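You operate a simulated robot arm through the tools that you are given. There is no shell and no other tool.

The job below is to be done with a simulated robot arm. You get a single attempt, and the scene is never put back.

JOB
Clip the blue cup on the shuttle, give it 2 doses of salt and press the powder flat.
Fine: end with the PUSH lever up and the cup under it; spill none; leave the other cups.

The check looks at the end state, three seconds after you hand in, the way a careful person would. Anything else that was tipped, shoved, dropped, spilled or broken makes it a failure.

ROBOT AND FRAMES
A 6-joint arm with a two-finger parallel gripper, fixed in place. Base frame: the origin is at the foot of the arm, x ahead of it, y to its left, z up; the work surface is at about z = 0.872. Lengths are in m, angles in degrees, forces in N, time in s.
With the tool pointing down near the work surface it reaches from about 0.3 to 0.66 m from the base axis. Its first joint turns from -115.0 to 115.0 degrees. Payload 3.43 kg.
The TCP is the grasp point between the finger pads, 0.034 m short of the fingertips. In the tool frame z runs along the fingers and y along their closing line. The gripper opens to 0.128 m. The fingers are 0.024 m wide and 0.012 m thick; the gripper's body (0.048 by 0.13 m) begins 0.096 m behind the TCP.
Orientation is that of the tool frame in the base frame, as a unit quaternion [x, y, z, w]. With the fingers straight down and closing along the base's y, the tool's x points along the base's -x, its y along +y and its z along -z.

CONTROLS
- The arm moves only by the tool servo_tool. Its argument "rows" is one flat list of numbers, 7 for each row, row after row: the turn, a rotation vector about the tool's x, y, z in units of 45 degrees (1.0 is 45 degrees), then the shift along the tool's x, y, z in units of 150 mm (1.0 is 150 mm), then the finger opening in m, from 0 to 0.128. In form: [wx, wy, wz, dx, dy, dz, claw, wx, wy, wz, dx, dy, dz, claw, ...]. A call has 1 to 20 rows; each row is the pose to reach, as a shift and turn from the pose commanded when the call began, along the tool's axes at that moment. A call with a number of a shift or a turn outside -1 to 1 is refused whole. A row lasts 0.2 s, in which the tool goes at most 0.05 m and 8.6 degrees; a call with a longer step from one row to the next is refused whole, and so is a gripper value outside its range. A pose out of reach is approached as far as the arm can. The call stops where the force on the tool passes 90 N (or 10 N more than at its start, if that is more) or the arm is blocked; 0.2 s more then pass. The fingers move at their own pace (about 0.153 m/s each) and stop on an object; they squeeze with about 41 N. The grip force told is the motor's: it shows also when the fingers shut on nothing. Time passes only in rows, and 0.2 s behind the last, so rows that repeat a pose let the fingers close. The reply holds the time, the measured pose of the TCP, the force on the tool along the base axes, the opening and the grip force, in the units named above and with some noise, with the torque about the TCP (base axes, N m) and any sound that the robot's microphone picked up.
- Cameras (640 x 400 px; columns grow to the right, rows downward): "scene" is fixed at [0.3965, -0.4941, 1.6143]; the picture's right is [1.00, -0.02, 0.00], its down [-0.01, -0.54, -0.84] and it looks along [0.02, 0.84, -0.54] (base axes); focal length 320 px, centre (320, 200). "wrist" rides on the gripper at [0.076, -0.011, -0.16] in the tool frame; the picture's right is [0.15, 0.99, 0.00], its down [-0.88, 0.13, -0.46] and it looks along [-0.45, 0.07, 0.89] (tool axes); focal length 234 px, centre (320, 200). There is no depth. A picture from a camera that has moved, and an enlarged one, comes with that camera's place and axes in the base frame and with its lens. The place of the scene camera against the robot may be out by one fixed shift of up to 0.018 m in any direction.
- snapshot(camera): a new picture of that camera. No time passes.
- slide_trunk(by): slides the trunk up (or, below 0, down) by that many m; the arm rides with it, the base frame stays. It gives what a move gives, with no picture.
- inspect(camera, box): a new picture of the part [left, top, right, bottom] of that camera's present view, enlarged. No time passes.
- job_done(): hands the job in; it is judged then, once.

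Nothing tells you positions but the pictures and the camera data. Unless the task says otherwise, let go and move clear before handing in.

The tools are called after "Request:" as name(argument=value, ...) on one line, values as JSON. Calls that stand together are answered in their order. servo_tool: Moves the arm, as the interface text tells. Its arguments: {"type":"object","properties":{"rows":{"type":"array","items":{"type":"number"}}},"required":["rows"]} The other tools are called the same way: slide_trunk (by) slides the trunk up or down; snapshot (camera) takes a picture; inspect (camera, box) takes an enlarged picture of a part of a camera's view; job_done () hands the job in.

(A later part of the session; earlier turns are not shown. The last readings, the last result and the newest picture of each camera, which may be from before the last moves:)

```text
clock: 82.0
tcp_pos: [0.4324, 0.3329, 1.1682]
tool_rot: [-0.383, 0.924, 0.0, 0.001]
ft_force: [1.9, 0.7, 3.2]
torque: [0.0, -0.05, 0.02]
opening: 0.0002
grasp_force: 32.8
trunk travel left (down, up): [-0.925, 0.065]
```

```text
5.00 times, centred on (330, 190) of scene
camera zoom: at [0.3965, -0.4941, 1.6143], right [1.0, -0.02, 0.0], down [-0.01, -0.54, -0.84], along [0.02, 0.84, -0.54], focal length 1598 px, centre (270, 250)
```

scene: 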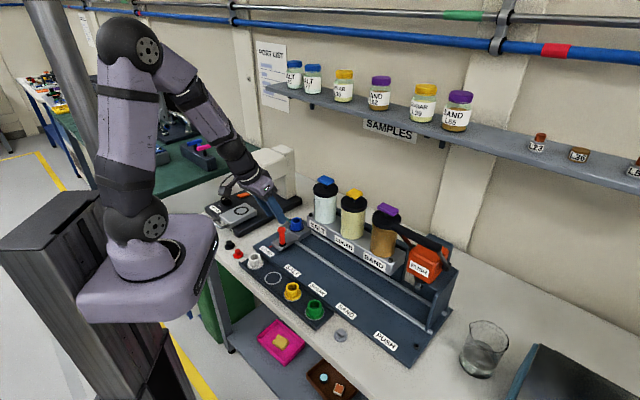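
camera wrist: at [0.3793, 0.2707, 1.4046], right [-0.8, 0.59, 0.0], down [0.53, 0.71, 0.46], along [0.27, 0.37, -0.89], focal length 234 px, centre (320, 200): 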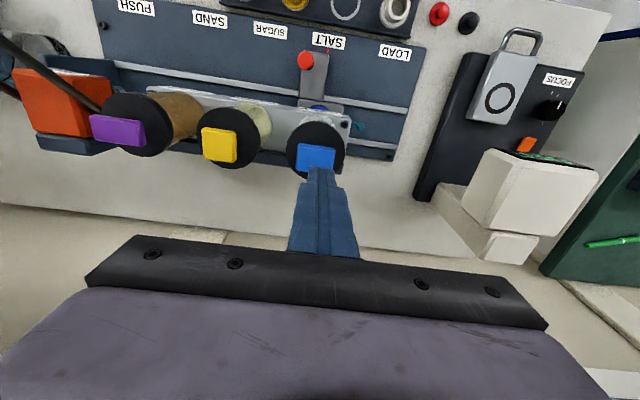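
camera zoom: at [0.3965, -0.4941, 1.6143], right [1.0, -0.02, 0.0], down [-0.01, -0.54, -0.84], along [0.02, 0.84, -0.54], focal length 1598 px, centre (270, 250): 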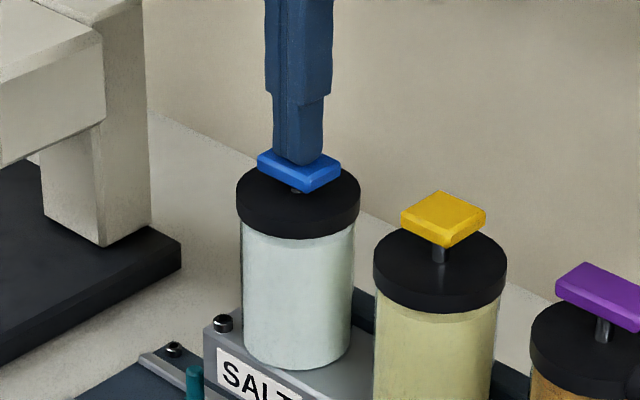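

The plunger is going down against a light spring. I continue to its bottom.

Request:
servo_tool(rows=[0, 0, 0, 0, 0, 0.01, 0.0, 0, 0, 0, 0, 0, 0.02, 0.0])

Request:
inspect(camera="scene", box=[285, 150, 375, 230])

```text
clock: 82.6
tcp_pos: [0.4318, 0.3317, 1.1641]
tool_rot: [-0.384, 0.923, 0.001, 0.001]
ft_force: [3.1, 1.2, 5.2]
torque: [0.0, -0.07, 0.0]
opening: 0.0
grasp_force: 33.4
trunk travel left (down, up): [-0.925, 0.065]
heard: click
```

```text
5.00 times, centred on (330, 190) of scene
camera zoom: at [0.3965, -0.4941, 1.6143], right [1.0, -0.02, 0.0], down [-0.01, -0.54, -0.84], along [0.02, 0.84, -0.54], focal length 1598 px, centre (270, 250)
```

zoom: 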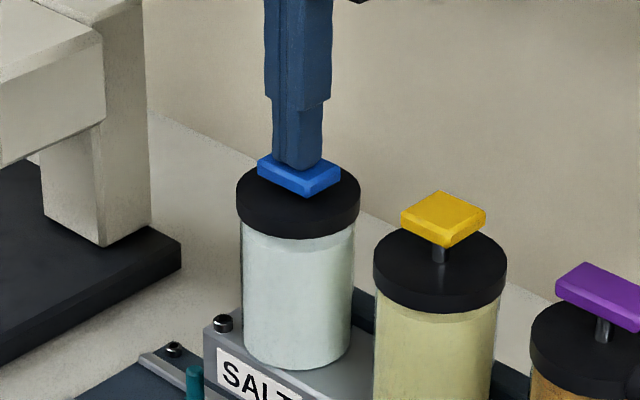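

A click: first dose. I release fully and wait for the plunger to return.

Request:
servo_tool(rows=[0, 0, 0, 0, 0, -0.05, 0.0, 0, 0, 0, 0, 0, -0.11, 0.0, 0, 0, 0, 0, 0, -0.17, 0.0, 0, 0, 0, 0, 0, -0.2, 0.0, 0, 0, 0, 0, 0, -0.2, 0.0, 0, 0, 0, 0, 0, -0.2, 0.0])

Request:
inspect(camera="scene", box=[285, 150, 375, 230])

Request:
inspect(camera="scene", box=[290, 200, 350, 260])

```text
clock: 84.0
tcp_pos: [0.4317, 0.3324, 1.1942]
tool_rot: [-0.383, 0.924, 0.0, 0.001]
ft_force: [-0.1, 0.3, -0.4]
torque: [0.0, 0.01, 0.01]
opening: 0.0001
grasp_force: 32.5
trunk travel left (down, up): [-0.925, 0.065]
```

```text
5.00 times, centred on (330, 190) of scene
camera zoom: at [0.3965, -0.4941, 1.6143], right [1.0, -0.02, 0.0], down [-0.01, -0.54, -0.84], along [0.02, 0.84, -0.54], focal length 1598 px, centre (270, 250)
```

zoom: 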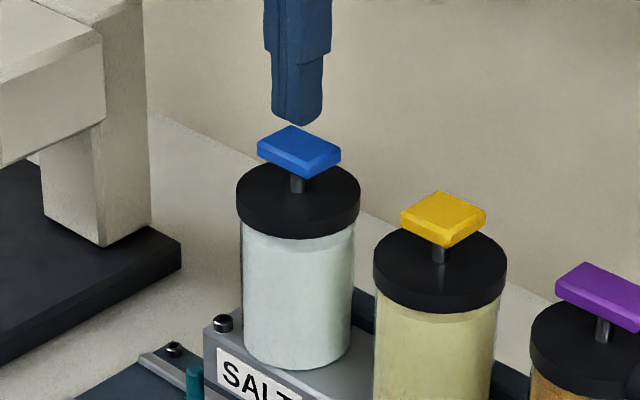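

```text
6.67 times, centred on (320, 230) of scene
camera zoom: at [0.3965, -0.4941, 1.6143], right [1.0, -0.02, 0.0], down [-0.01, -0.54, -0.84], along [0.02, 0.84, -0.54], focal length 2130 px, centre (320, 0)
```

zoom: 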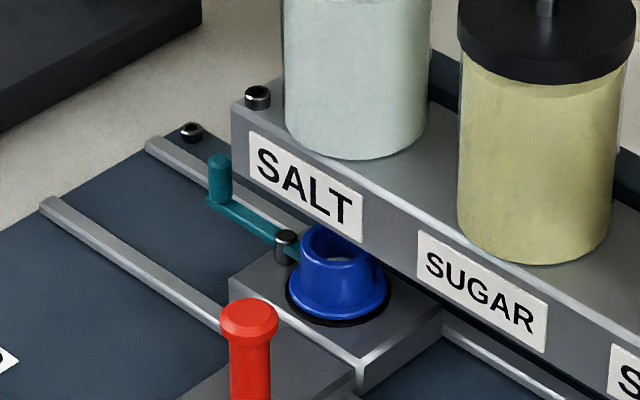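

The plunger returned; no spill seen. Second press, same depth.

Request:
servo_tool(rows=[0, 0, 0, 0, 0, 0.06, 0.0, 0, 0, 0, 0, 0, 0.11, 0.0, 0, 0, 0, 0, 0, 0.15, 0.0, 0, 0, 0, 0, 0, 0.18, 0.0, 0, 0, 0, 0, 0, 0.2, 0.0])

```text
clock: 85.2
tcp_pos: [0.4323, 0.3323, 1.1658]
tool_rot: [-0.383, 0.924, 0.0, 0.002]
ft_force: [-2.1, 1.2, 5.3]
torque: [0.01, 0.08, -0.04]
opening: 0.0
grasp_force: 33.1
trunk travel left (down, up): [-0.925, 0.065]
heard: click
```

Second click. I release and rise.

Request:
servo_tool(rows=[0, 0, 0, 0, 0, -0.05, 0.0, 0, 0, 0, 0, 0, -0.11, 0.0, 0, 0, 0, 0, 0, -0.2, 0.0, 0, 0, 0, 0, 0, -0.4, 0.0, 0, 0, 0, 0, 0, -0.6, 0.0, 0, 0, 0, 0, 0, -0.6, 0.0])

Request:
inspect(camera="scene", box=[290, 200, 350, 260])

Request:
inspect(camera="scene", box=[285, 150, 375, 230])

```text
clock: 86.6
tcp_pos: [0.4311, 0.3312, 1.2556]
tool_rot: [-0.383, 0.924, 0.001, 0.0]
ft_force: [0.5, -0.4, 0.5]
torque: [-0.01, -0.02, 0.01]
opening: 0.0
grasp_force: 33.0
trunk travel left (down, up): [-0.925, 0.065]
```

```text
6.67 times, centred on (320, 230) of scene
camera zoom: at [0.3965, -0.4941, 1.6143], right [1.0, -0.02, 0.0], down [-0.01, -0.54, -0.84], along [0.02, 0.84, -0.54], focal length 2130 px, centre (320, 0)
```

zoom: 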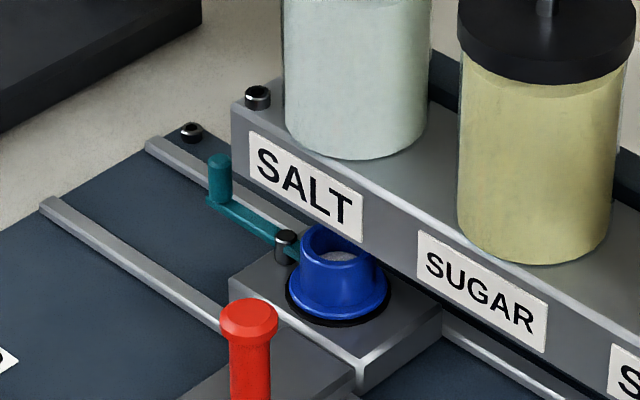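

```text
5.00 times, centred on (330, 190) of scene
camera zoom: at [0.3965, -0.4941, 1.6143], right [1.0, -0.02, 0.0], down [-0.01, -0.54, -0.84], along [0.02, 0.84, -0.54], focal length 1598 px, centre (270, 250)
```

zoom: 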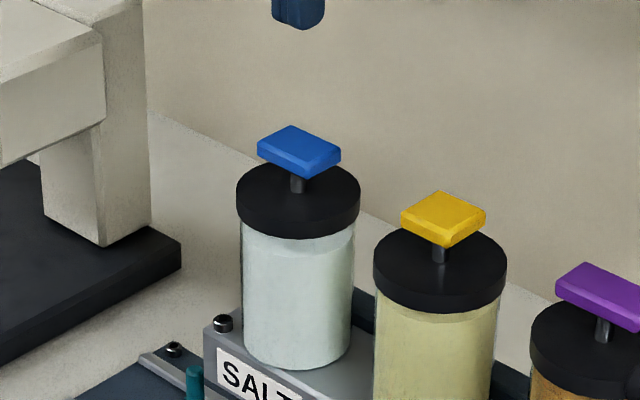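

Salt is visible in the cup (two doses), no spill. I return to the red knob.

Request:
servo_tool(rows=[0, 0, 0, 0.25, -0.07, 0, 0.0, 0, 0, 0, 0.5, -0.14, 0, 0.02, 0, 0, 0, 0.7, -0.2, 0, 0.05, 0, 0, 0, 0.7, -0.2, 0.25, 0.05, 0, 0, 0, 0.7, -0.2, 0.55, 0.05, 0, 0, 0, 0.7, -0.2, 0.85, 0.05, 0, 0, 0, 0.7, -0.2, 1.0, 0.05])

Request:
servo_tool(rows=[0, 0, 0, 0, 0, 0.2, 0.05, 0, 0, 0, 0, 0, 0.38, 0.05, 0, 0, 0, 0, 0, 0.38, 0.05])

Request:
inspect(camera="wrist", box=[220, 60, 420, 220])

```text
clock: 88.2
tcp_pos: [0.3808, 0.2356, 1.1059]
tool_rot: [-0.383, 0.924, 0.001, 0.0]
ft_force: [1.0, -0.1, 0.7]
torque: [-0.03, 0.04, -0.02]
opening: 0.05
grasp_force: 0.0
trunk travel left (down, up): [-0.925, 0.065]
```

```text
clock: 89.0
tcp_pos: [0.3796, 0.235, 1.0493]
tool_rot: [-0.383, 0.924, 0.001, 0.001]
ft_force: [0.6, 0.4, 0.6]
torque: [-0.02, -0.02, 0.03]
opening: 0.0499
grasp_force: 0.0
trunk travel left (down, up): [-0.925, 0.065]
```

```text
2.50 times, centred on (320, 140) of wrist
camera zoom: at [0.3349, 0.1748, 1.2085], right [-0.8, 0.59, 0.0], down [0.53, 0.71, 0.46], along [0.27, 0.37, -0.89], focal length 585 px, centre (320, 350)
```

zoom: 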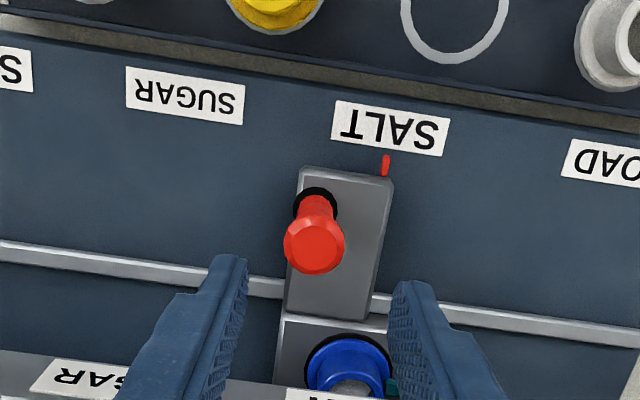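

Request:
servo_tool(rows=[0, 0, 0, 0.01, -0.016, 0.2, 0.05, 0, 0, 0, 0.01, -0.016, 0.4, 0.05, 0, 0, 0, 0.01, -0.016, 0.579, 0.05, 0, 0, 0, 0.01, -0.016, 0.579, 0.031, 0, 0, 0, 0.01, -0.016, 0.579, 0.031])

Request:
servo_tool(rows=[0, 0, 0, 0, -0.06, 0, 0.031, 0, 0, 0, 0, -0.15, 0, 0.031, 0, 0, 0, 0, -0.26, 0, 0.031, 0, 0, 0, 0, -0.37, 0, 0.031, 0, 0, 0, 0, -0.48, 0, 0.031, 0, 0, 0, 0, -0.59, 0, 0.031, 0, 0, 0, 0, -0.7, 0, 0.031, 0, 0, 0, 0, -0.81, 0, 0.031, 0, 0, 0, 0, -0.9, 0, 0.031, 0, 0, 0, 0, -0.95, 0, 0.031, 0, 0, 0, 0, -0.97, 0, 0.031])

Request:
snapshot(camera="wrist")

Request:
inspect(camera="scene", box=[285, 170, 465, 290])

```text
clock: 90.2
tcp_pos: [0.3786, 0.2329, 0.9622]
tool_rot: [-0.383, 0.924, 0.0, 0.001]
ft_force: [0.0, -0.3, 0.1]
torque: [0.01, -0.02, -0.01]
opening: 0.031
grasp_force: 0.0
trunk travel left (down, up): [-0.925, 0.065]
```

```text
clock: 92.6
tcp_pos: [0.4809, 0.1309, 0.9616]
tool_rot: [-0.384, 0.923, 0.001, 0.001]
ft_force: [-1.0, 0.3, -0.4]
torque: [0.02, 0.06, 0.02]
opening: 0.0316
grasp_force: 0.6
trunk travel left (down, up): [-0.925, 0.065]
```

```text
taken
camera wrist: at [0.4373, 0.0698, 1.1214], right [-0.8, 0.59, 0.0], down [0.53, 0.71, 0.46], along [0.27, 0.37, -0.89], focal length 234 px, centre (320, 200)
```

wrist: 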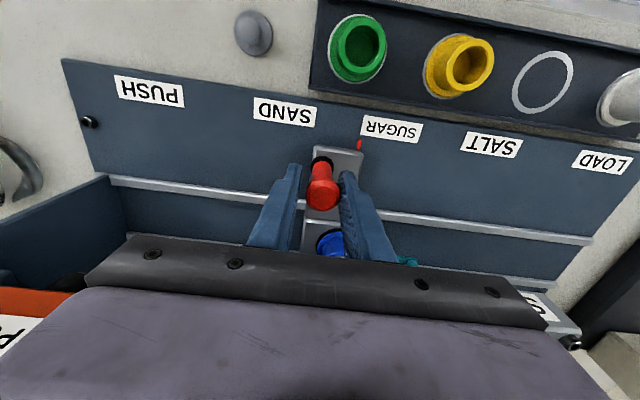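

```text
3.33 times, centred on (375, 230) of scene
camera zoom: at [0.3965, -0.4941, 1.6143], right [1.0, -0.02, 0.0], down [-0.01, -0.54, -0.84], along [0.02, 0.84, -0.54], focal length 1065 px, centre (137, 100)
```

zoom: 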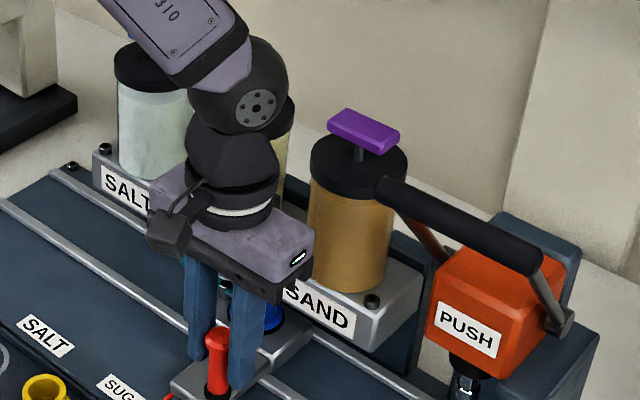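

The shuttle is past SUGAR with the knob at u≈0.25. I open slightly and tilt the gripper back 30° in place so it can pass under the PUSH lever.

Request:
servo_tool(rows=[0, 0, 0, 0, 0, 0, 0.045, 0, -0.13, 0, 0, 0, 0, 0.045, 0, -0.27, 0, 0, 0, 0, 0.045, 0, -0.4, 0, 0, 0, 0, 0.045, 0, -0.53, 0, 0, 0, 0, 0.045, 0, -0.667, 0, 0, 0, 0, 0.045, 0, -0.667, 0, 0, 0, 0, 0.045])

Request:
snapshot(camera="wrist")

Request:
inspect(camera="scene", box=[285, 170, 465, 290])

```text
clock: 94.2
tcp_pos: [0.4814, 0.1298, 0.9604]
tool_rot: [-0.369, 0.892, 0.099, 0.24]
ft_force: [0.3, 0.5, -0.7]
torque: [-0.02, -0.01, 0.03]
opening: 0.0451
grasp_force: 0.0
trunk travel left (down, up): [-0.925, 0.065]
```

```text
taken
camera wrist: at [0.3881, 0.0204, 1.0619], right [-0.79, 0.61, -0.07], down [0.29, 0.47, 0.84], along [0.54, 0.64, -0.54], focal length 234 px, centre (320, 200)
```

wrist: 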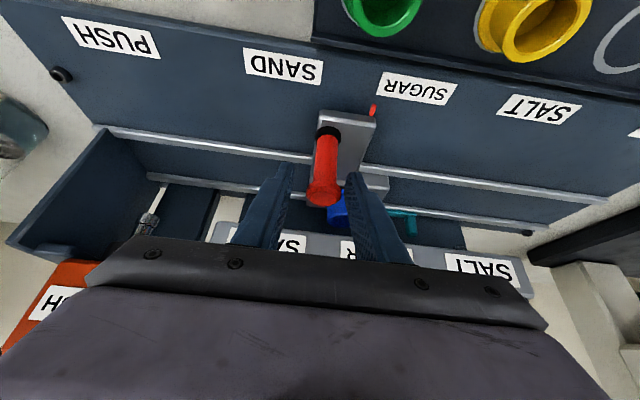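

```text
3.33 times, centred on (375, 230) of scene
camera zoom: at [0.3965, -0.4941, 1.6143], right [1.0, -0.02, 0.0], down [-0.01, -0.54, -0.84], along [0.02, 0.84, -0.54], focal length 1065 px, centre (137, 100)
```

zoom: 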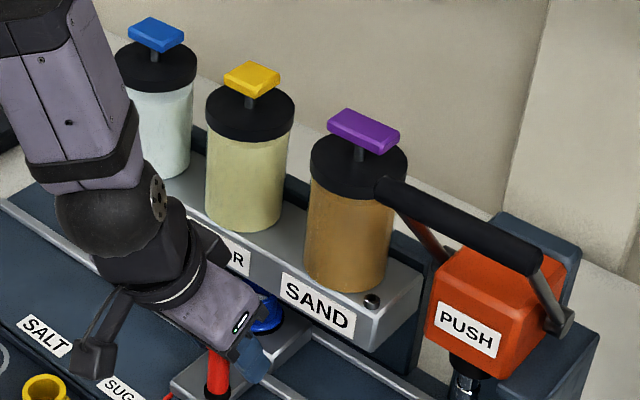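

The 30° tilt works and I can see the tamper nozzle. I slide the shuttle on toward PUSH.

Request:
servo_tool(rows=[0, 0, 0, 0, 0, 0, 0.032, 0, 0, 0, 0, -0.05, 0, 0.032, 0, 0, 0, 0, -0.13, 0, 0.032, 0, 0, 0, 0, -0.22, 0, 0.032, 0, 0, 0, 0, -0.32, 0, 0.032, 0, 0, 0, 0, -0.42, 0, 0.032, 0, 0, 0, 0, -0.52, 0, 0.032, 0, 0, 0, 0, -0.62, 0, 0.032, 0, 0, 0, 0, -0.71, 0, 0.032, 0, 0, 0, 0, -0.78, 0, 0.032, 0, 0, 0, 0, -0.8, 0, 0.032])

Request:
snapshot(camera="wrist")

Request:
inspect(camera="scene", box=[315, 190, 465, 320])

```text
clock: 96.6
tcp_pos: [0.5665, 0.0453, 0.9615]
tool_rot: [-0.369, 0.892, 0.099, 0.24]
ft_force: [-0.6, 0.2, -0.2]
torque: [-0.06, -0.02, -0.05]
opening: 0.0327
grasp_force: 0.1
trunk travel left (down, up): [-0.925, 0.065]
```

```text
taken
camera wrist: at [0.473, -0.0646, 1.0627], right [-0.79, 0.61, -0.07], down [0.29, 0.47, 0.84], along [0.54, 0.64, -0.54], focal length 234 px, centre (320, 200)
```

wrist: 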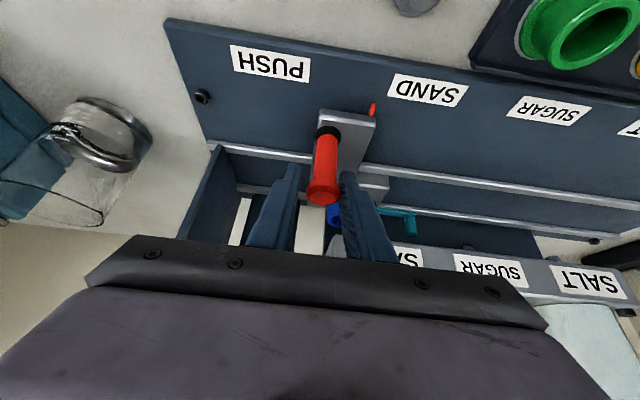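

```text
3.08 times, centred on (390, 255) of scene
camera zoom: at [0.3965, -0.4941, 1.6143], right [1.0, -0.02, 0.0], down [-0.01, -0.54, -0.84], along [0.02, 0.84, -0.54], focal length 983 px, centre (105, 31)
```

zoom: 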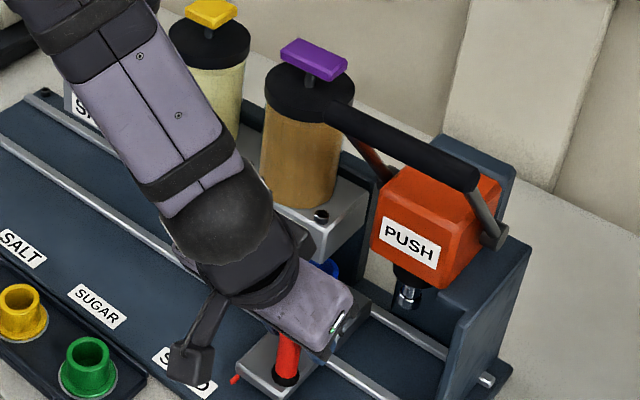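

About 85 mm remain to the PUSH mark. Continuing.

Request:
servo_tool(rows=[0, 0, 0, 0, -0.05, 0, 0.032, 0, 0, 0, 0, -0.13, 0, 0.032, 0, 0, 0, 0, -0.22, 0, 0.032, 0, 0, 0, 0, -0.31, 0, 0.032, 0, 0, 0, 0, -0.4, 0, 0.032, 0, 0, 0, 0, -0.47, 0, 0.032, 0, 0, 0, 0, -0.51, 0, 0.032, 0, 0, 0, 0, -0.51, 0, 0.032])

Request:
snapshot(camera="wrist")

Request:
inspect(camera="scene", box=[345, 200, 465, 320])

```text
clock: 98.4
tcp_pos: [0.6208, -0.0081, 0.9617]
tool_rot: [-0.369, 0.893, 0.098, 0.24]
ft_force: [-0.4, 0.5, -0.4]
torque: [0.01, -0.03, -0.02]
opening: 0.032
grasp_force: 0.1
trunk travel left (down, up): [-0.925, 0.065]
```

```text
taken
camera wrist: at [0.5272, -0.1187, 1.0617], right [-0.79, 0.61, -0.07], down [0.28, 0.47, 0.84], along [0.54, 0.64, -0.54], focal length 234 px, centre (320, 200)
```

wrist: 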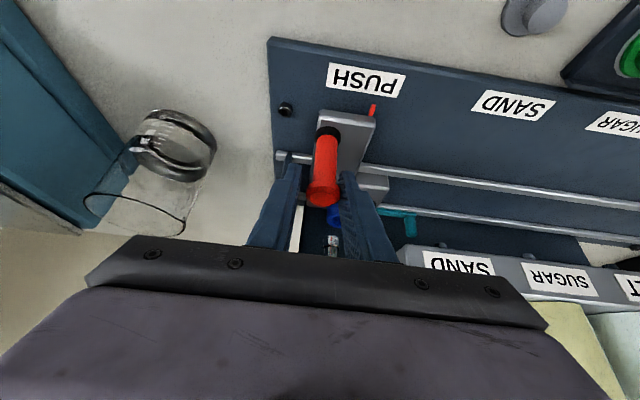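

```text
3.33 times, centred on (405, 260) of scene
camera zoom: at [0.3965, -0.4941, 1.6143], right [1.0, -0.02, 0.0], down [-0.01, -0.54, -0.84], along [0.02, 0.84, -0.54], focal length 1065 px, centre (37, 0)
```

zoom: 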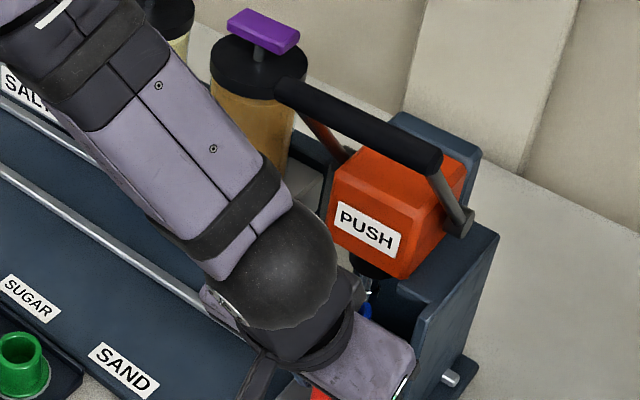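

Request:
inspect(camera="wrist", box=[300, 50, 420, 140])

Request:
inspect(camera="wrist", box=[270, 140, 410, 260])

```text
4.44 times, centred on (360, 95) of wrist
camera zoom: at [0.5272, -0.1187, 1.0617], right [-0.79, 0.61, -0.07], down [0.28, 0.47, 0.84], along [0.54, 0.64, -0.54], focal length 1041 px, centre (142, 667)
```

zoom: 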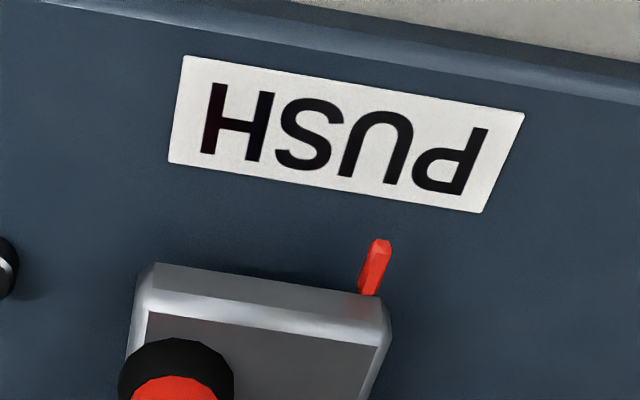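

```text
3.33 times, centred on (340, 200) of wrist
camera zoom: at [0.5272, -0.1187, 1.0617], right [-0.79, 0.61, -0.07], down [0.28, 0.47, 0.84], along [0.54, 0.64, -0.54], focal length 781 px, centre (253, 200)
```

zoom: 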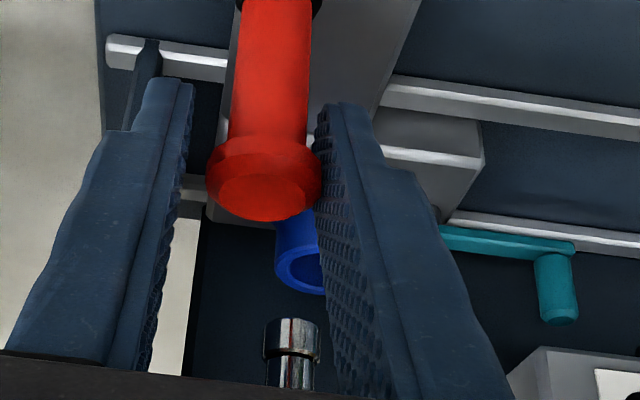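

About 12 mm remain. I finish the slide.

Request:
servo_tool(rows=[0, 0, 0, 0, -0.03, 0, 0.032, 0, 0, 0, 0, -0.06, 0, 0.032, 0, 0, 0, 0, -0.077, 0, 0.032, 0, 0, 0, 0, -0.077, 0, 0.032])

Request:
inspect(camera="wrist", box=[300, 50, 420, 140])

Request:
inspect(camera="wrist", box=[270, 140, 410, 260])

```text
clock: 99.4
tcp_pos: [0.6292, -0.0166, 0.961]
tool_rot: [-0.369, 0.892, 0.1, 0.24]
ft_force: [-0.1, -0.2, 0.4]
torque: [0.02, 0.01, 0.01]
opening: 0.0319
grasp_force: 0.1
trunk travel left (down, up): [-0.925, 0.065]
```

```text
4.44 times, centred on (360, 95) of wrist
camera zoom: at [0.5355, -0.1266, 1.0616], right [-0.79, 0.61, -0.07], down [0.28, 0.47, 0.84], along [0.54, 0.64, -0.54], focal length 1041 px, centre (142, 667)
```

zoom: 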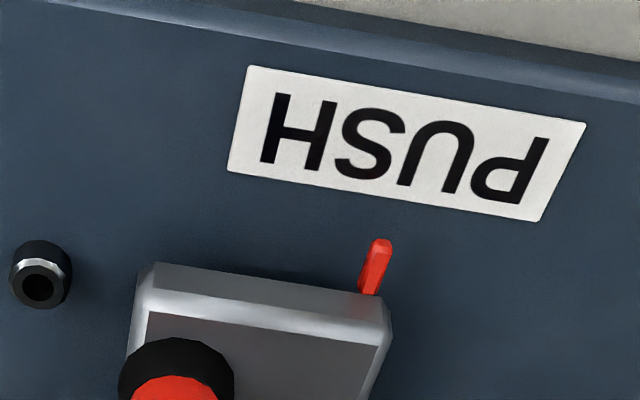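

```text
3.33 times, centred on (340, 200) of wrist
camera zoom: at [0.5355, -0.1266, 1.0616], right [-0.79, 0.61, -0.07], down [0.28, 0.47, 0.84], along [0.54, 0.64, -0.54], focal length 781 px, centre (253, 200)
```

zoom: 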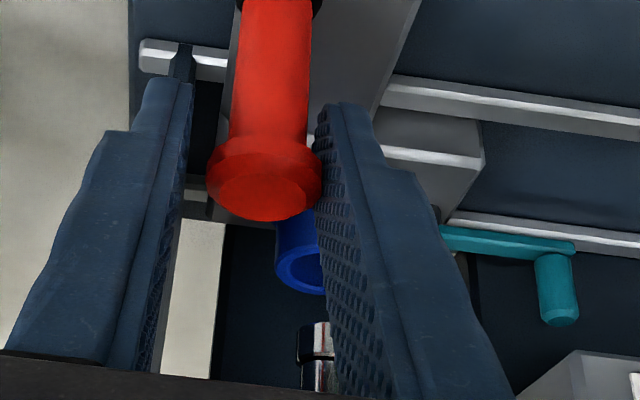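

The pointer matches the PUSH mark and the cup sits under the tamper. I release the knob and back out along the tool axis.

Request:
servo_tool(rows=[0, 0, 0, 0, 0, 0, 0.05, 0, 0, 0, 0, 0, 0, 0.055, 0, 0, 0, 0, 0, -0.15, 0.055, 0, 0, 0, 0, 0, -0.4, 0.055, 0, 0, 0, 0, 0, -0.7, 0.055, 0, 0, 0, 0, 0, -1.0, 0.055])

Request:
snapshot(camera="wrist")

Request:
snapshot(camera="scene")

```text
clock: 100.8
tcp_pos: [0.5741, -0.0685, 1.0934]
tool_rot: [-0.371, 0.892, 0.101, 0.239]
ft_force: [-0.7, -0.4, -0.2]
torque: [0.03, -0.01, 0.01]
opening: 0.0551
grasp_force: 0.1
trunk travel left (down, up): [-0.925, 0.065]
```

```text
taken
camera wrist: at [0.4809, -0.1798, 1.1934], right [-0.79, 0.61, -0.07], down [0.28, 0.47, 0.84], along [0.54, 0.64, -0.54], focal length 234 px, centre (320, 200)
```

wrist: 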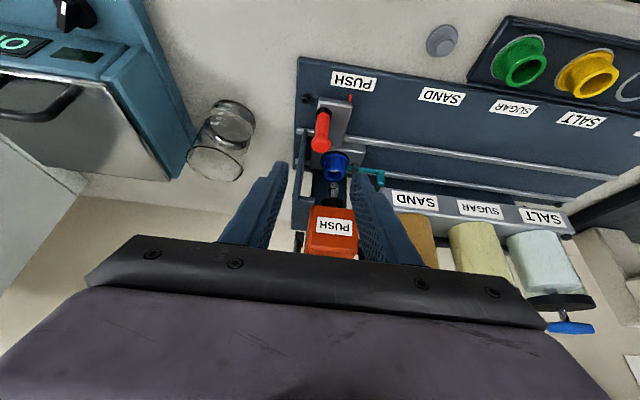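

```text
taken
```

scene: 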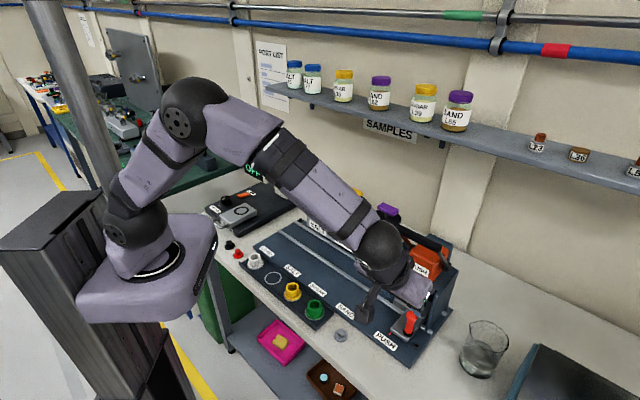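

Request:
inspect(camera="wrist", box=[270, 60, 410, 260])

Request:
inspect(camera="scene", box=[355, 210, 475, 340])

```text
2.00 times, centred on (340, 160) of wrist
camera zoom: at [0.4809, -0.1798, 1.1934], right [-0.79, 0.61, -0.07], down [0.28, 0.47, 0.84], along [0.54, 0.64, -0.54], focal length 468 px, centre (280, 280)
```

zoom: 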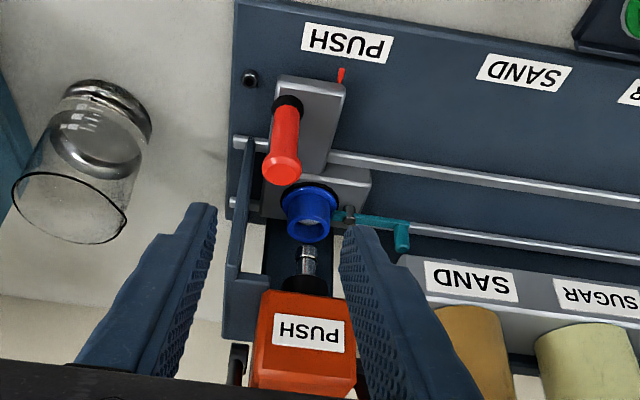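

```text
3.08 times, centred on (415, 275) of scene
camera zoom: at [0.3965, -0.4941, 1.6143], right [1.0, -0.02, 0.0], down [-0.01, -0.54, -0.84], along [0.02, 0.84, -0.54], focal length 983 px, centre (28, -31)
```

zoom: 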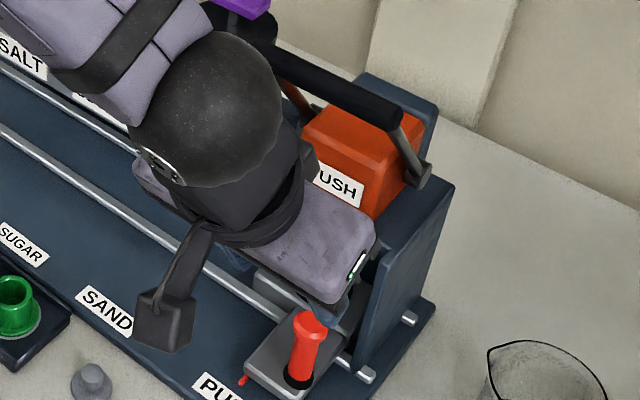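

The nozzle, cup and pointer all line up. I now move back, rise, and straighten the tool to view and grip the PUSH lever's bar.

Request:
servo_tool(rows=[0, 0, 0, 0.1, 0, -0.2, 0.05, 0, 0.13, 0, 0.1, 0, -0.35, 0.05, 0, 0.27, 0, 0.0, 0, -0.5, 0.05, 0, 0.4, 0, -0.1, 0, -0.71, 0.05, 0, 0.53, 0, -0.1, 0, -0.71, 0.05, 0, 0.667, 0, -0.1, 0, -0.71, 0.05, 0, 0.667, 0, -0.1, 0, -0.71, 0.05])

Request:
snapshot(camera="wrist")

Request:
snapshot(camera="scene")

```text
clock: 102.4
tcp_pos: [0.5469, -0.0967, 1.1906]
tool_rot: [-0.383, 0.924, 0.0, 0.0]
ft_force: [1.3, 0.1, 1.2]
torque: [0.0, 0.01, -0.02]
opening: 0.0501
grasp_force: 0.0
trunk travel left (down, up): [-0.925, 0.065]
```

```text
taken
camera wrist: at [0.5027, -0.1576, 1.3514], right [-0.8, 0.6, 0.0], down [0.53, 0.72, 0.46], along [0.27, 0.37, -0.89], focal length 234 px, centre (320, 200)
```

wrist: 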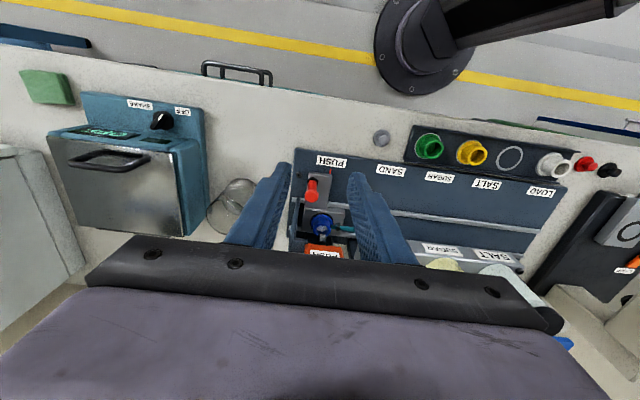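

```text
taken
```

scene: 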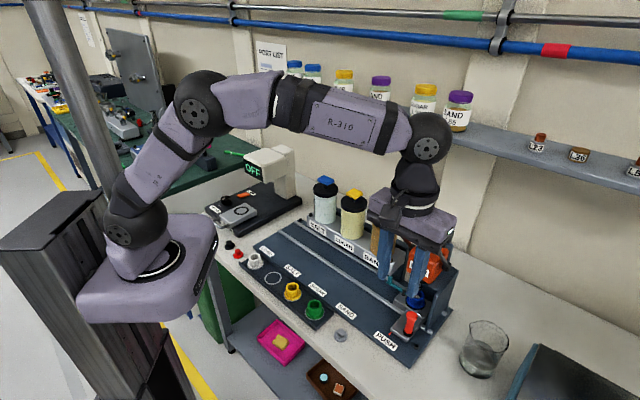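

Request:
servo_tool(rows=[0, 0, 0, 0, 0, -0.3, 0.05, 0, 0, 0.18, 0, 0, -0.6, 0.05, 0, 0, 0.36, 0, 0, -0.8, 0.05, 0, 0, 0.54, 0, 0, -0.8, 0.05, 0, 0, 0.72, 0, 0, -0.8, 0.05, 0, 0, 0.9, 0, 0, -0.8, 0.05, 0, 0, 1.0, 0, 0, -0.8, 0.05])

Request:
servo_tool(rows=[0, 0, 0.18, 0, 0, 0, 0.05, 0, 0, 0.36, 0, 0, 0, 0.05, 0, 0, 0.54, 0, 0, 0, 0.05, 0, 0, 0.72, 0, 0, 0, 0.05, 0, 0, 0.9, 0, 0, 0, 0.05, 0, 0, 1.0, 0, 0, 0, 0.05])

Request:
snapshot(camera="wrist")

Request:
snapshot(camera="scene")

```text
clock: 104.0
tcp_pos: [0.5478, -0.0981, 1.3109]
tool_rot: [0.001, 1.0, 0.001, 0.001]
ft_force: [0.3, -0.4, -0.2]
torque: [-0.01, -0.02, 0.02]
opening: 0.0501
grasp_force: 0.0
trunk travel left (down, up): [-0.925, 0.065]
```

```text
clock: 105.4
tcp_pos: [0.549, -0.0974, 1.3122]
tool_rot: [0.384, 0.923, 0.001, 0.001]
ft_force: [0.0, 0.8, -0.8]
torque: [-0.06, 0.04, 0.0]
opening: 0.05
grasp_force: 0.1
trunk travel left (down, up): [-0.925, 0.065]
```

```text
taken
camera wrist: at [0.4869, -0.0516, 1.4713], right [0.6, 0.8, 0.0], down [0.71, -0.53, 0.46], along [0.37, -0.27, -0.89], focal length 234 px, centre (320, 200)
```

wrist: 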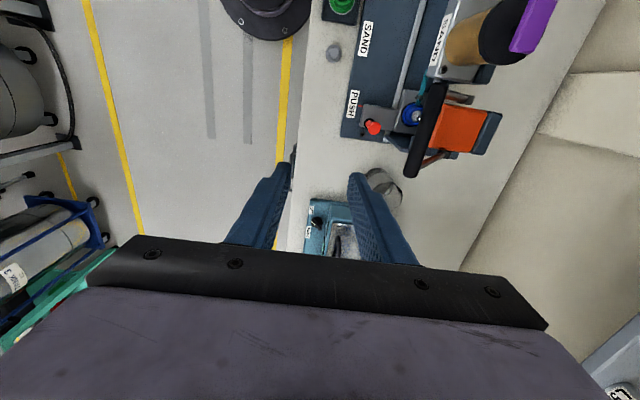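

```text
taken
```

scene: 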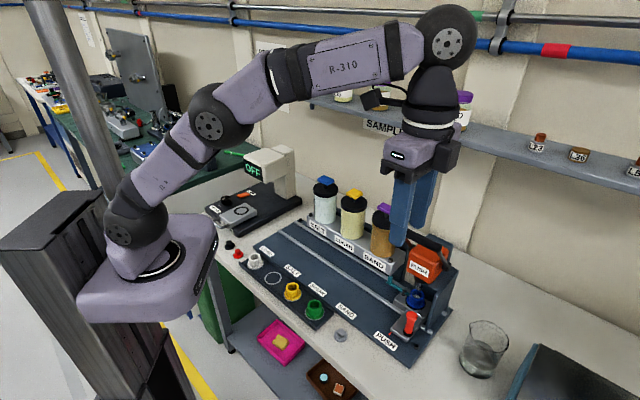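

Request:
inspect(camera="wrist", box=[350, 60, 510, 190])

Request:
inspect(camera="scene", box=[375, 215, 465, 315])

```text
3.08 times, centred on (430, 125) of wrist
camera zoom: at [0.4869, -0.0516, 1.4713], right [0.6, 0.8, 0.0], down [0.71, -0.53, 0.46], along [0.37, -0.27, -0.89], focal length 720 px, centre (-18, 431)
```

zoom: 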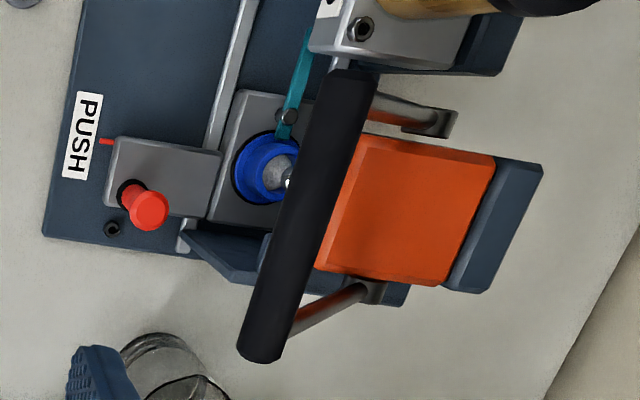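

```text
4.00 times, centred on (420, 265) of scene
camera zoom: at [0.3965, -0.4941, 1.6143], right [1.0, -0.02, 0.0], down [-0.01, -0.54, -0.84], along [0.02, 0.84, -0.54], focal length 1278 px, centre (-80, -60)
```

zoom: 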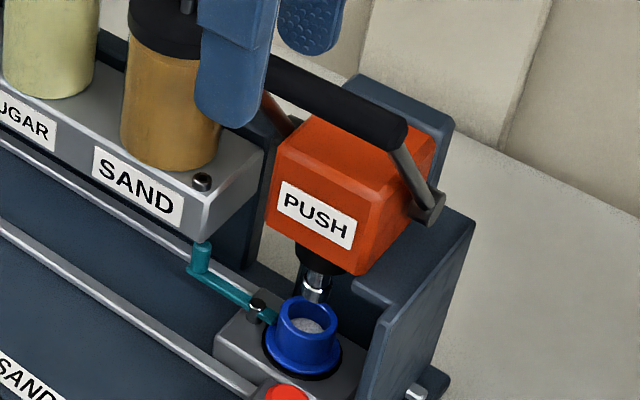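

The salt heap is visible in the cup under the tamper rod. I zoom in to check that rod and cup are coaxial.

Request:
inspect(camera="scene", box=[380, 265, 420, 315])

Request:
inspect(camera="wrist", box=[395, 90, 445, 130])

```text
8.00 times, centred on (400, 290) of scene
camera zoom: at [0.3965, -0.4941, 1.6143], right [1.0, -0.02, 0.0], down [-0.01, -0.54, -0.84], along [0.02, 0.84, -0.54], focal length 2556 px, centre (-320, -520)
```

zoom: 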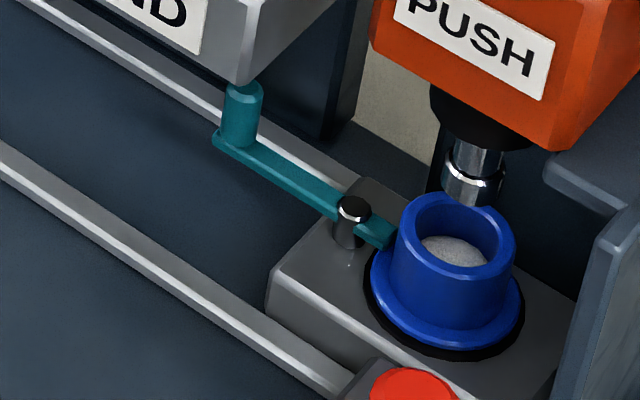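

```text
10.00 times, centred on (420, 110) of wrist
camera zoom: at [0.4869, -0.0516, 1.4713], right [0.6, 0.8, 0.0], down [0.71, -0.53, 0.46], along [0.37, -0.27, -0.89], focal length 2342 px, centre (-680, 1100)
```

zoom: 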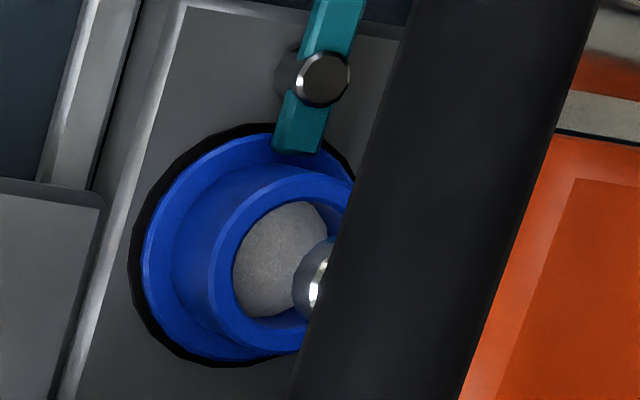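

Rod (≈21 mm) and cup bore (≈29 mm) are coaxial within ~2 mm. I move above the lever's bar, estimated at (u 0.42, n 0.442, z 1.18).

Request:
servo_tool(rows=[0, 0, 0, 0.08, 0.27, 0, 0.05, 0, 0, 0, 0.16, 0.54, 0.1, 0.05, 0, 0, 0, 0.247, 0.818, 0.25, 0.05, 0, 0, 0, 0.247, 0.818, 0.35, 0.05, 0, 0, 0, 0.247, 0.818, 0.35, 0.05])

Request:
inspect(camera="wrist", box=[220, 60, 420, 240])

Request:
inspect(camera="scene", box=[365, 190, 465, 300])

```text
clock: 106.6
tcp_pos: [0.6042, 0.0157, 1.2574]
tool_rot: [0.382, 0.924, 0.001, 0.001]
ft_force: [0.2, -0.8, -0.2]
torque: [0.01, 0.01, 0.01]
opening: 0.0502
grasp_force: 0.0
out of reach, approached as far as the arm can: row 2, 3, 4, 5
trunk travel left (down, up): [-0.925, 0.065]
```

```text
2.22 times, centred on (320, 150) of wrist
camera zoom: at [0.5426, 0.0617, 1.4167], right [0.6, 0.8, 0.0], down [0.71, -0.53, 0.46], along [0.37, -0.27, -0.89], focal length 520 px, centre (320, 311)
```

zoom: 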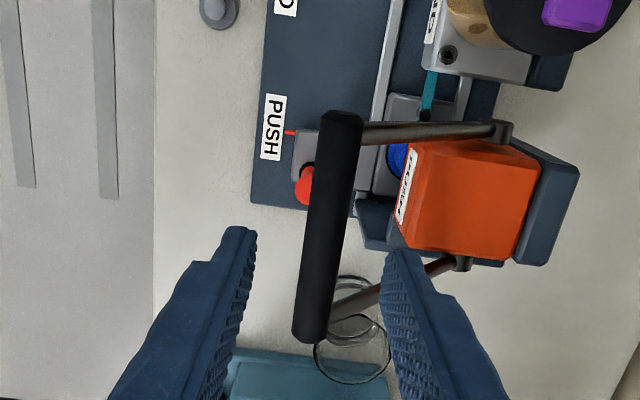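

```text
3.64 times, centred on (415, 245) of scene
camera zoom: at [0.3965, -0.4941, 1.6143], right [1.0, -0.02, 0.0], down [-0.01, -0.54, -0.84], along [0.02, 0.84, -0.54], focal length 1162 px, centre (-26, 36)
```

zoom: 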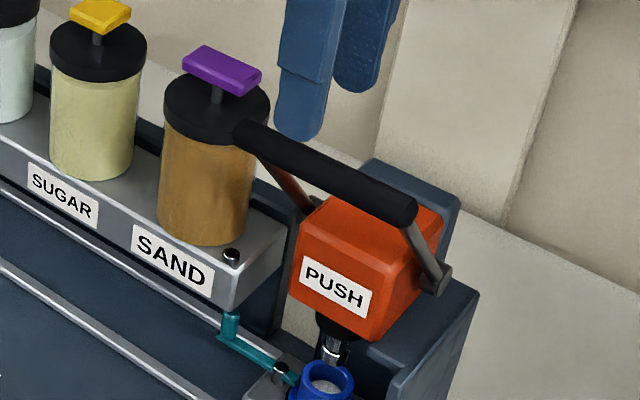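

The bar is between the open fingers, centre n≈0.4415. I lower onto it and look before gripping.

Request:
servo_tool(rows=[0, 0, 0, 0, 0.02, 0.12, 0.042, 0, 0, 0, 0, 0.02, 0.25, 0.042, 0, 0, 0, 0, 0.02, 0.38, 0.042, 0, 0, 0, 0, 0.02, 0.48, 0.042, 0, 0, 0, 0, 0.02, 0.48, 0.042])

Request:
inspect(camera="wrist", box=[220, 60, 420, 240])

Request:
inspect(camera="scene", box=[365, 190, 465, 300])

```text
clock: 107.8
tcp_pos: [0.6072, 0.0181, 1.1851]
tool_rot: [0.382, 0.924, 0.001, 0.0]
ft_force: [-0.4, 1.4, 0.3]
torque: [0.0, 0.02, 0.01]
opening: 0.0422
grasp_force: 0.0
trunk travel left (down, up): [-0.925, 0.065]
```

```text
2.22 times, centred on (320, 150) of wrist
camera zoom: at [0.546, 0.0641, 1.345], right [0.6, 0.8, 0.0], down [0.71, -0.53, 0.46], along [0.37, -0.27, -0.89], focal length 520 px, centre (320, 311)
```

zoom: 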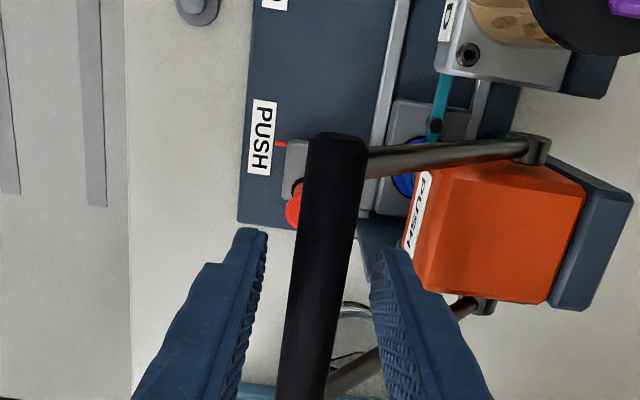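

```text
3.64 times, centred on (415, 245) of scene
camera zoom: at [0.3965, -0.4941, 1.6143], right [1.0, -0.02, 0.0], down [-0.01, -0.54, -0.84], along [0.02, 0.84, -0.54], focal length 1162 px, centre (-26, 36)
```

zoom: 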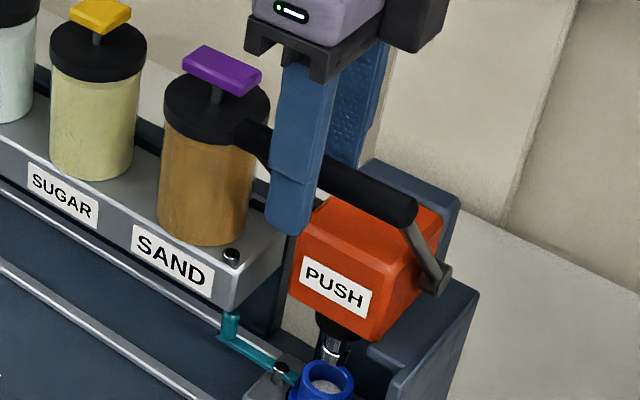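

The bar is between the pads. I grip it.

Request:
servo_tool(rows=[0, 0, 0, 0, 0, 0, 0.03, 0, 0, 0, 0, 0, 0, 0.005, 0, 0, 0, 0, 0, 0, 0.005])

```text
clock: 108.6
tcp_pos: [0.6056, 0.0168, 1.1849]
tool_rot: [0.383, 0.924, 0.0, -0.001]
ft_force: [-3.9, -2.7, -1.1]
torque: [-0.08, 0.03, -0.03]
opening: 0.0183
grasp_force: 45.3
trunk travel left (down, up): [-0.925, 0.065]
```

Gripped (bar 18 mm). I start pulling it down along its arc, checking forces.

Request:
servo_tool(rows=[0, 0, 0, 0, -0.029, 0.031, 0.005, 0, 0, 0, 0, -0.058, 0.063, 0.005, 0, 0, 0, 0, -0.058, 0.063, 0.005])

Request:
inspect(camera="scene", box=[365, 200, 465, 310])

```text
clock: 109.4
tcp_pos: [0.5994, 0.0114, 1.1754]
tool_rot: [0.382, 0.924, 0.0, 0.001]
ft_force: [-2.3, -2.2, 5.6]
torque: [-0.21, -0.58, 0.01]
opening: 0.0183
grasp_force: 45.3
trunk travel left (down, up): [-0.925, 0.065]
```

```text
3.64 times, centred on (415, 255) of scene
camera zoom: at [0.3965, -0.4941, 1.6143], right [1.0, -0.02, 0.0], down [-0.01, -0.54, -0.84], along [0.02, 0.84, -0.54], focal length 1162 px, centre (-26, 0)
```

zoom: 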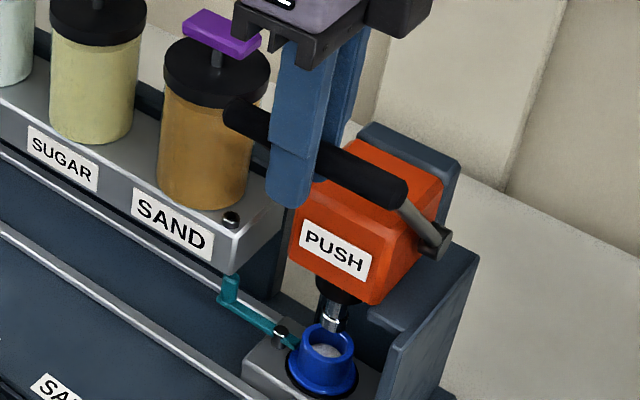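

Request:
servo_tool(rows=[0, 0, 0, 0, -0.03, 0.034, 0.005, 0, 0, 0, 0, -0.06, 0.068, 0.005, 0, 0, 0, 0, -0.06, 0.068, 0.005])

Request:
inspect(camera="scene", box=[375, 260, 435, 310])

```text
clock: 110.2
tcp_pos: [0.5926, 0.0047, 1.1664]
tool_rot: [0.383, 0.924, 0.001, 0.001]
ft_force: [-2.8, -4.8, 5.5]
torque: [-0.41, -0.59, -0.02]
opening: 0.0184
grasp_force: 44.4
trunk travel left (down, up): [-0.925, 0.065]
```

```text
8.00 times, centred on (405, 285) of scene
camera zoom: at [0.3965, -0.4941, 1.6143], right [1.0, -0.02, 0.0], down [-0.01, -0.54, -0.84], along [0.02, 0.84, -0.54], focal length 2556 px, centre (-360, -480)
```

zoom: 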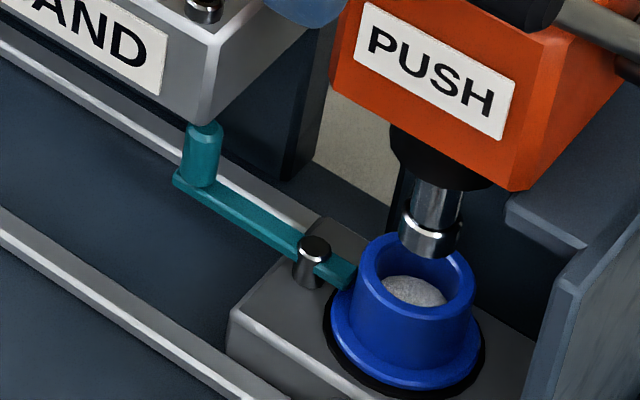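

Request:
inspect(camera="wrist", box=[330, 60, 420, 140])

Request:
inspect(camera="scene", box=[390, 275, 415, 300])

```text
5.00 times, centred on (375, 100) of wrist
camera zoom: at [0.5322, 0.0503, 1.326], right [0.6, 0.8, 0.0], down [0.71, -0.53, 0.46], along [0.37, -0.27, -0.89], focal length 1171 px, centre (45, 700)
```

zoom: 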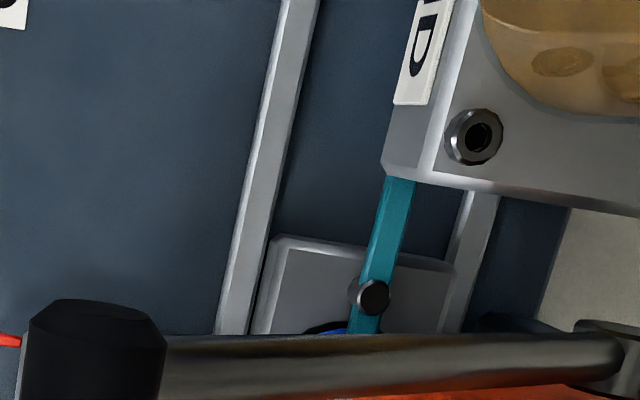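

```text
16.00 times, centred on (402, 288) of scene
camera zoom: at [0.3965, -0.4941, 1.6143], right [1.0, -0.02, 0.0], down [-0.01, -0.54, -0.84], along [0.02, 0.84, -0.54], focal length 5112 px, centre (-1000, -1200)
```

zoom: 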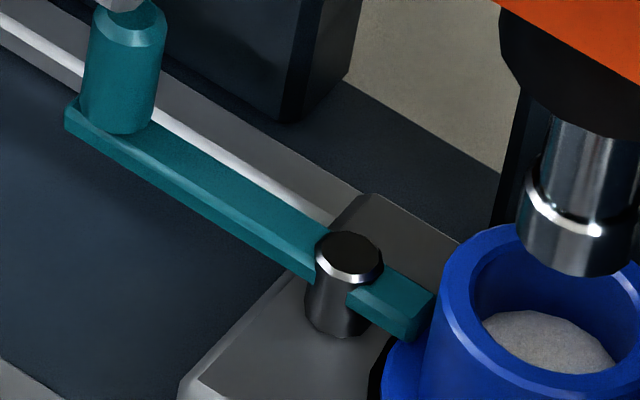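

Request:
inspect(camera="scene", box=[395, 270, 430, 305])

```text
11.43 times, centred on (412, 288) of scene
camera zoom: at [0.3965, -0.4941, 1.6143], right [1.0, -0.02, 0.0], down [-0.01, -0.54, -0.84], along [0.02, 0.84, -0.54], focal length 3652 px, centre (-737, -800)
```

zoom: 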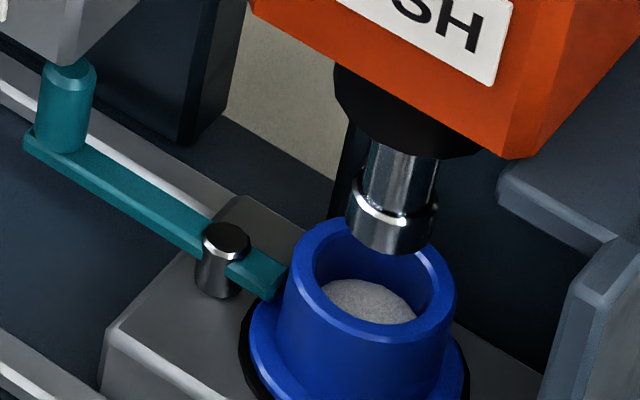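

The rod will enter the cup (offset ≈2 mm, inside the ~4 mm clearance). I continue down in small steps.

Request:
servo_tool(rows=[0, 0, 0, 0, -0.027, 0.034, 0.005, 0, 0, 0, 0, -0.054, 0.068, 0.005, 0, 0, 0, 0, -0.054, 0.068, 0.005])

Request:
inspect(camera="scene", box=[380, 250, 440, 310])

```text
clock: 111.0
tcp_pos: [0.5882, -0.0004, 1.1563]
tool_rot: [0.381, 0.924, 0.001, 0.0]
ft_force: [-2.4, -2.2, 4.2]
torque: [-0.07, -0.4, -0.03]
opening: 0.0184
grasp_force: 45.2
trunk travel left (down, up): [-0.925, 0.065]
```

```text
6.67 times, centred on (410, 280) of scene
camera zoom: at [0.3965, -0.4941, 1.6143], right [1.0, -0.02, 0.0], down [-0.01, -0.54, -0.84], along [0.02, 0.84, -0.54], focal length 2130 px, centre (-280, -333)
```

zoom: 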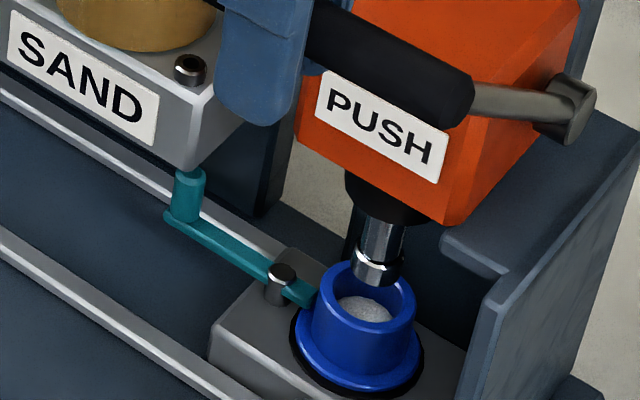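

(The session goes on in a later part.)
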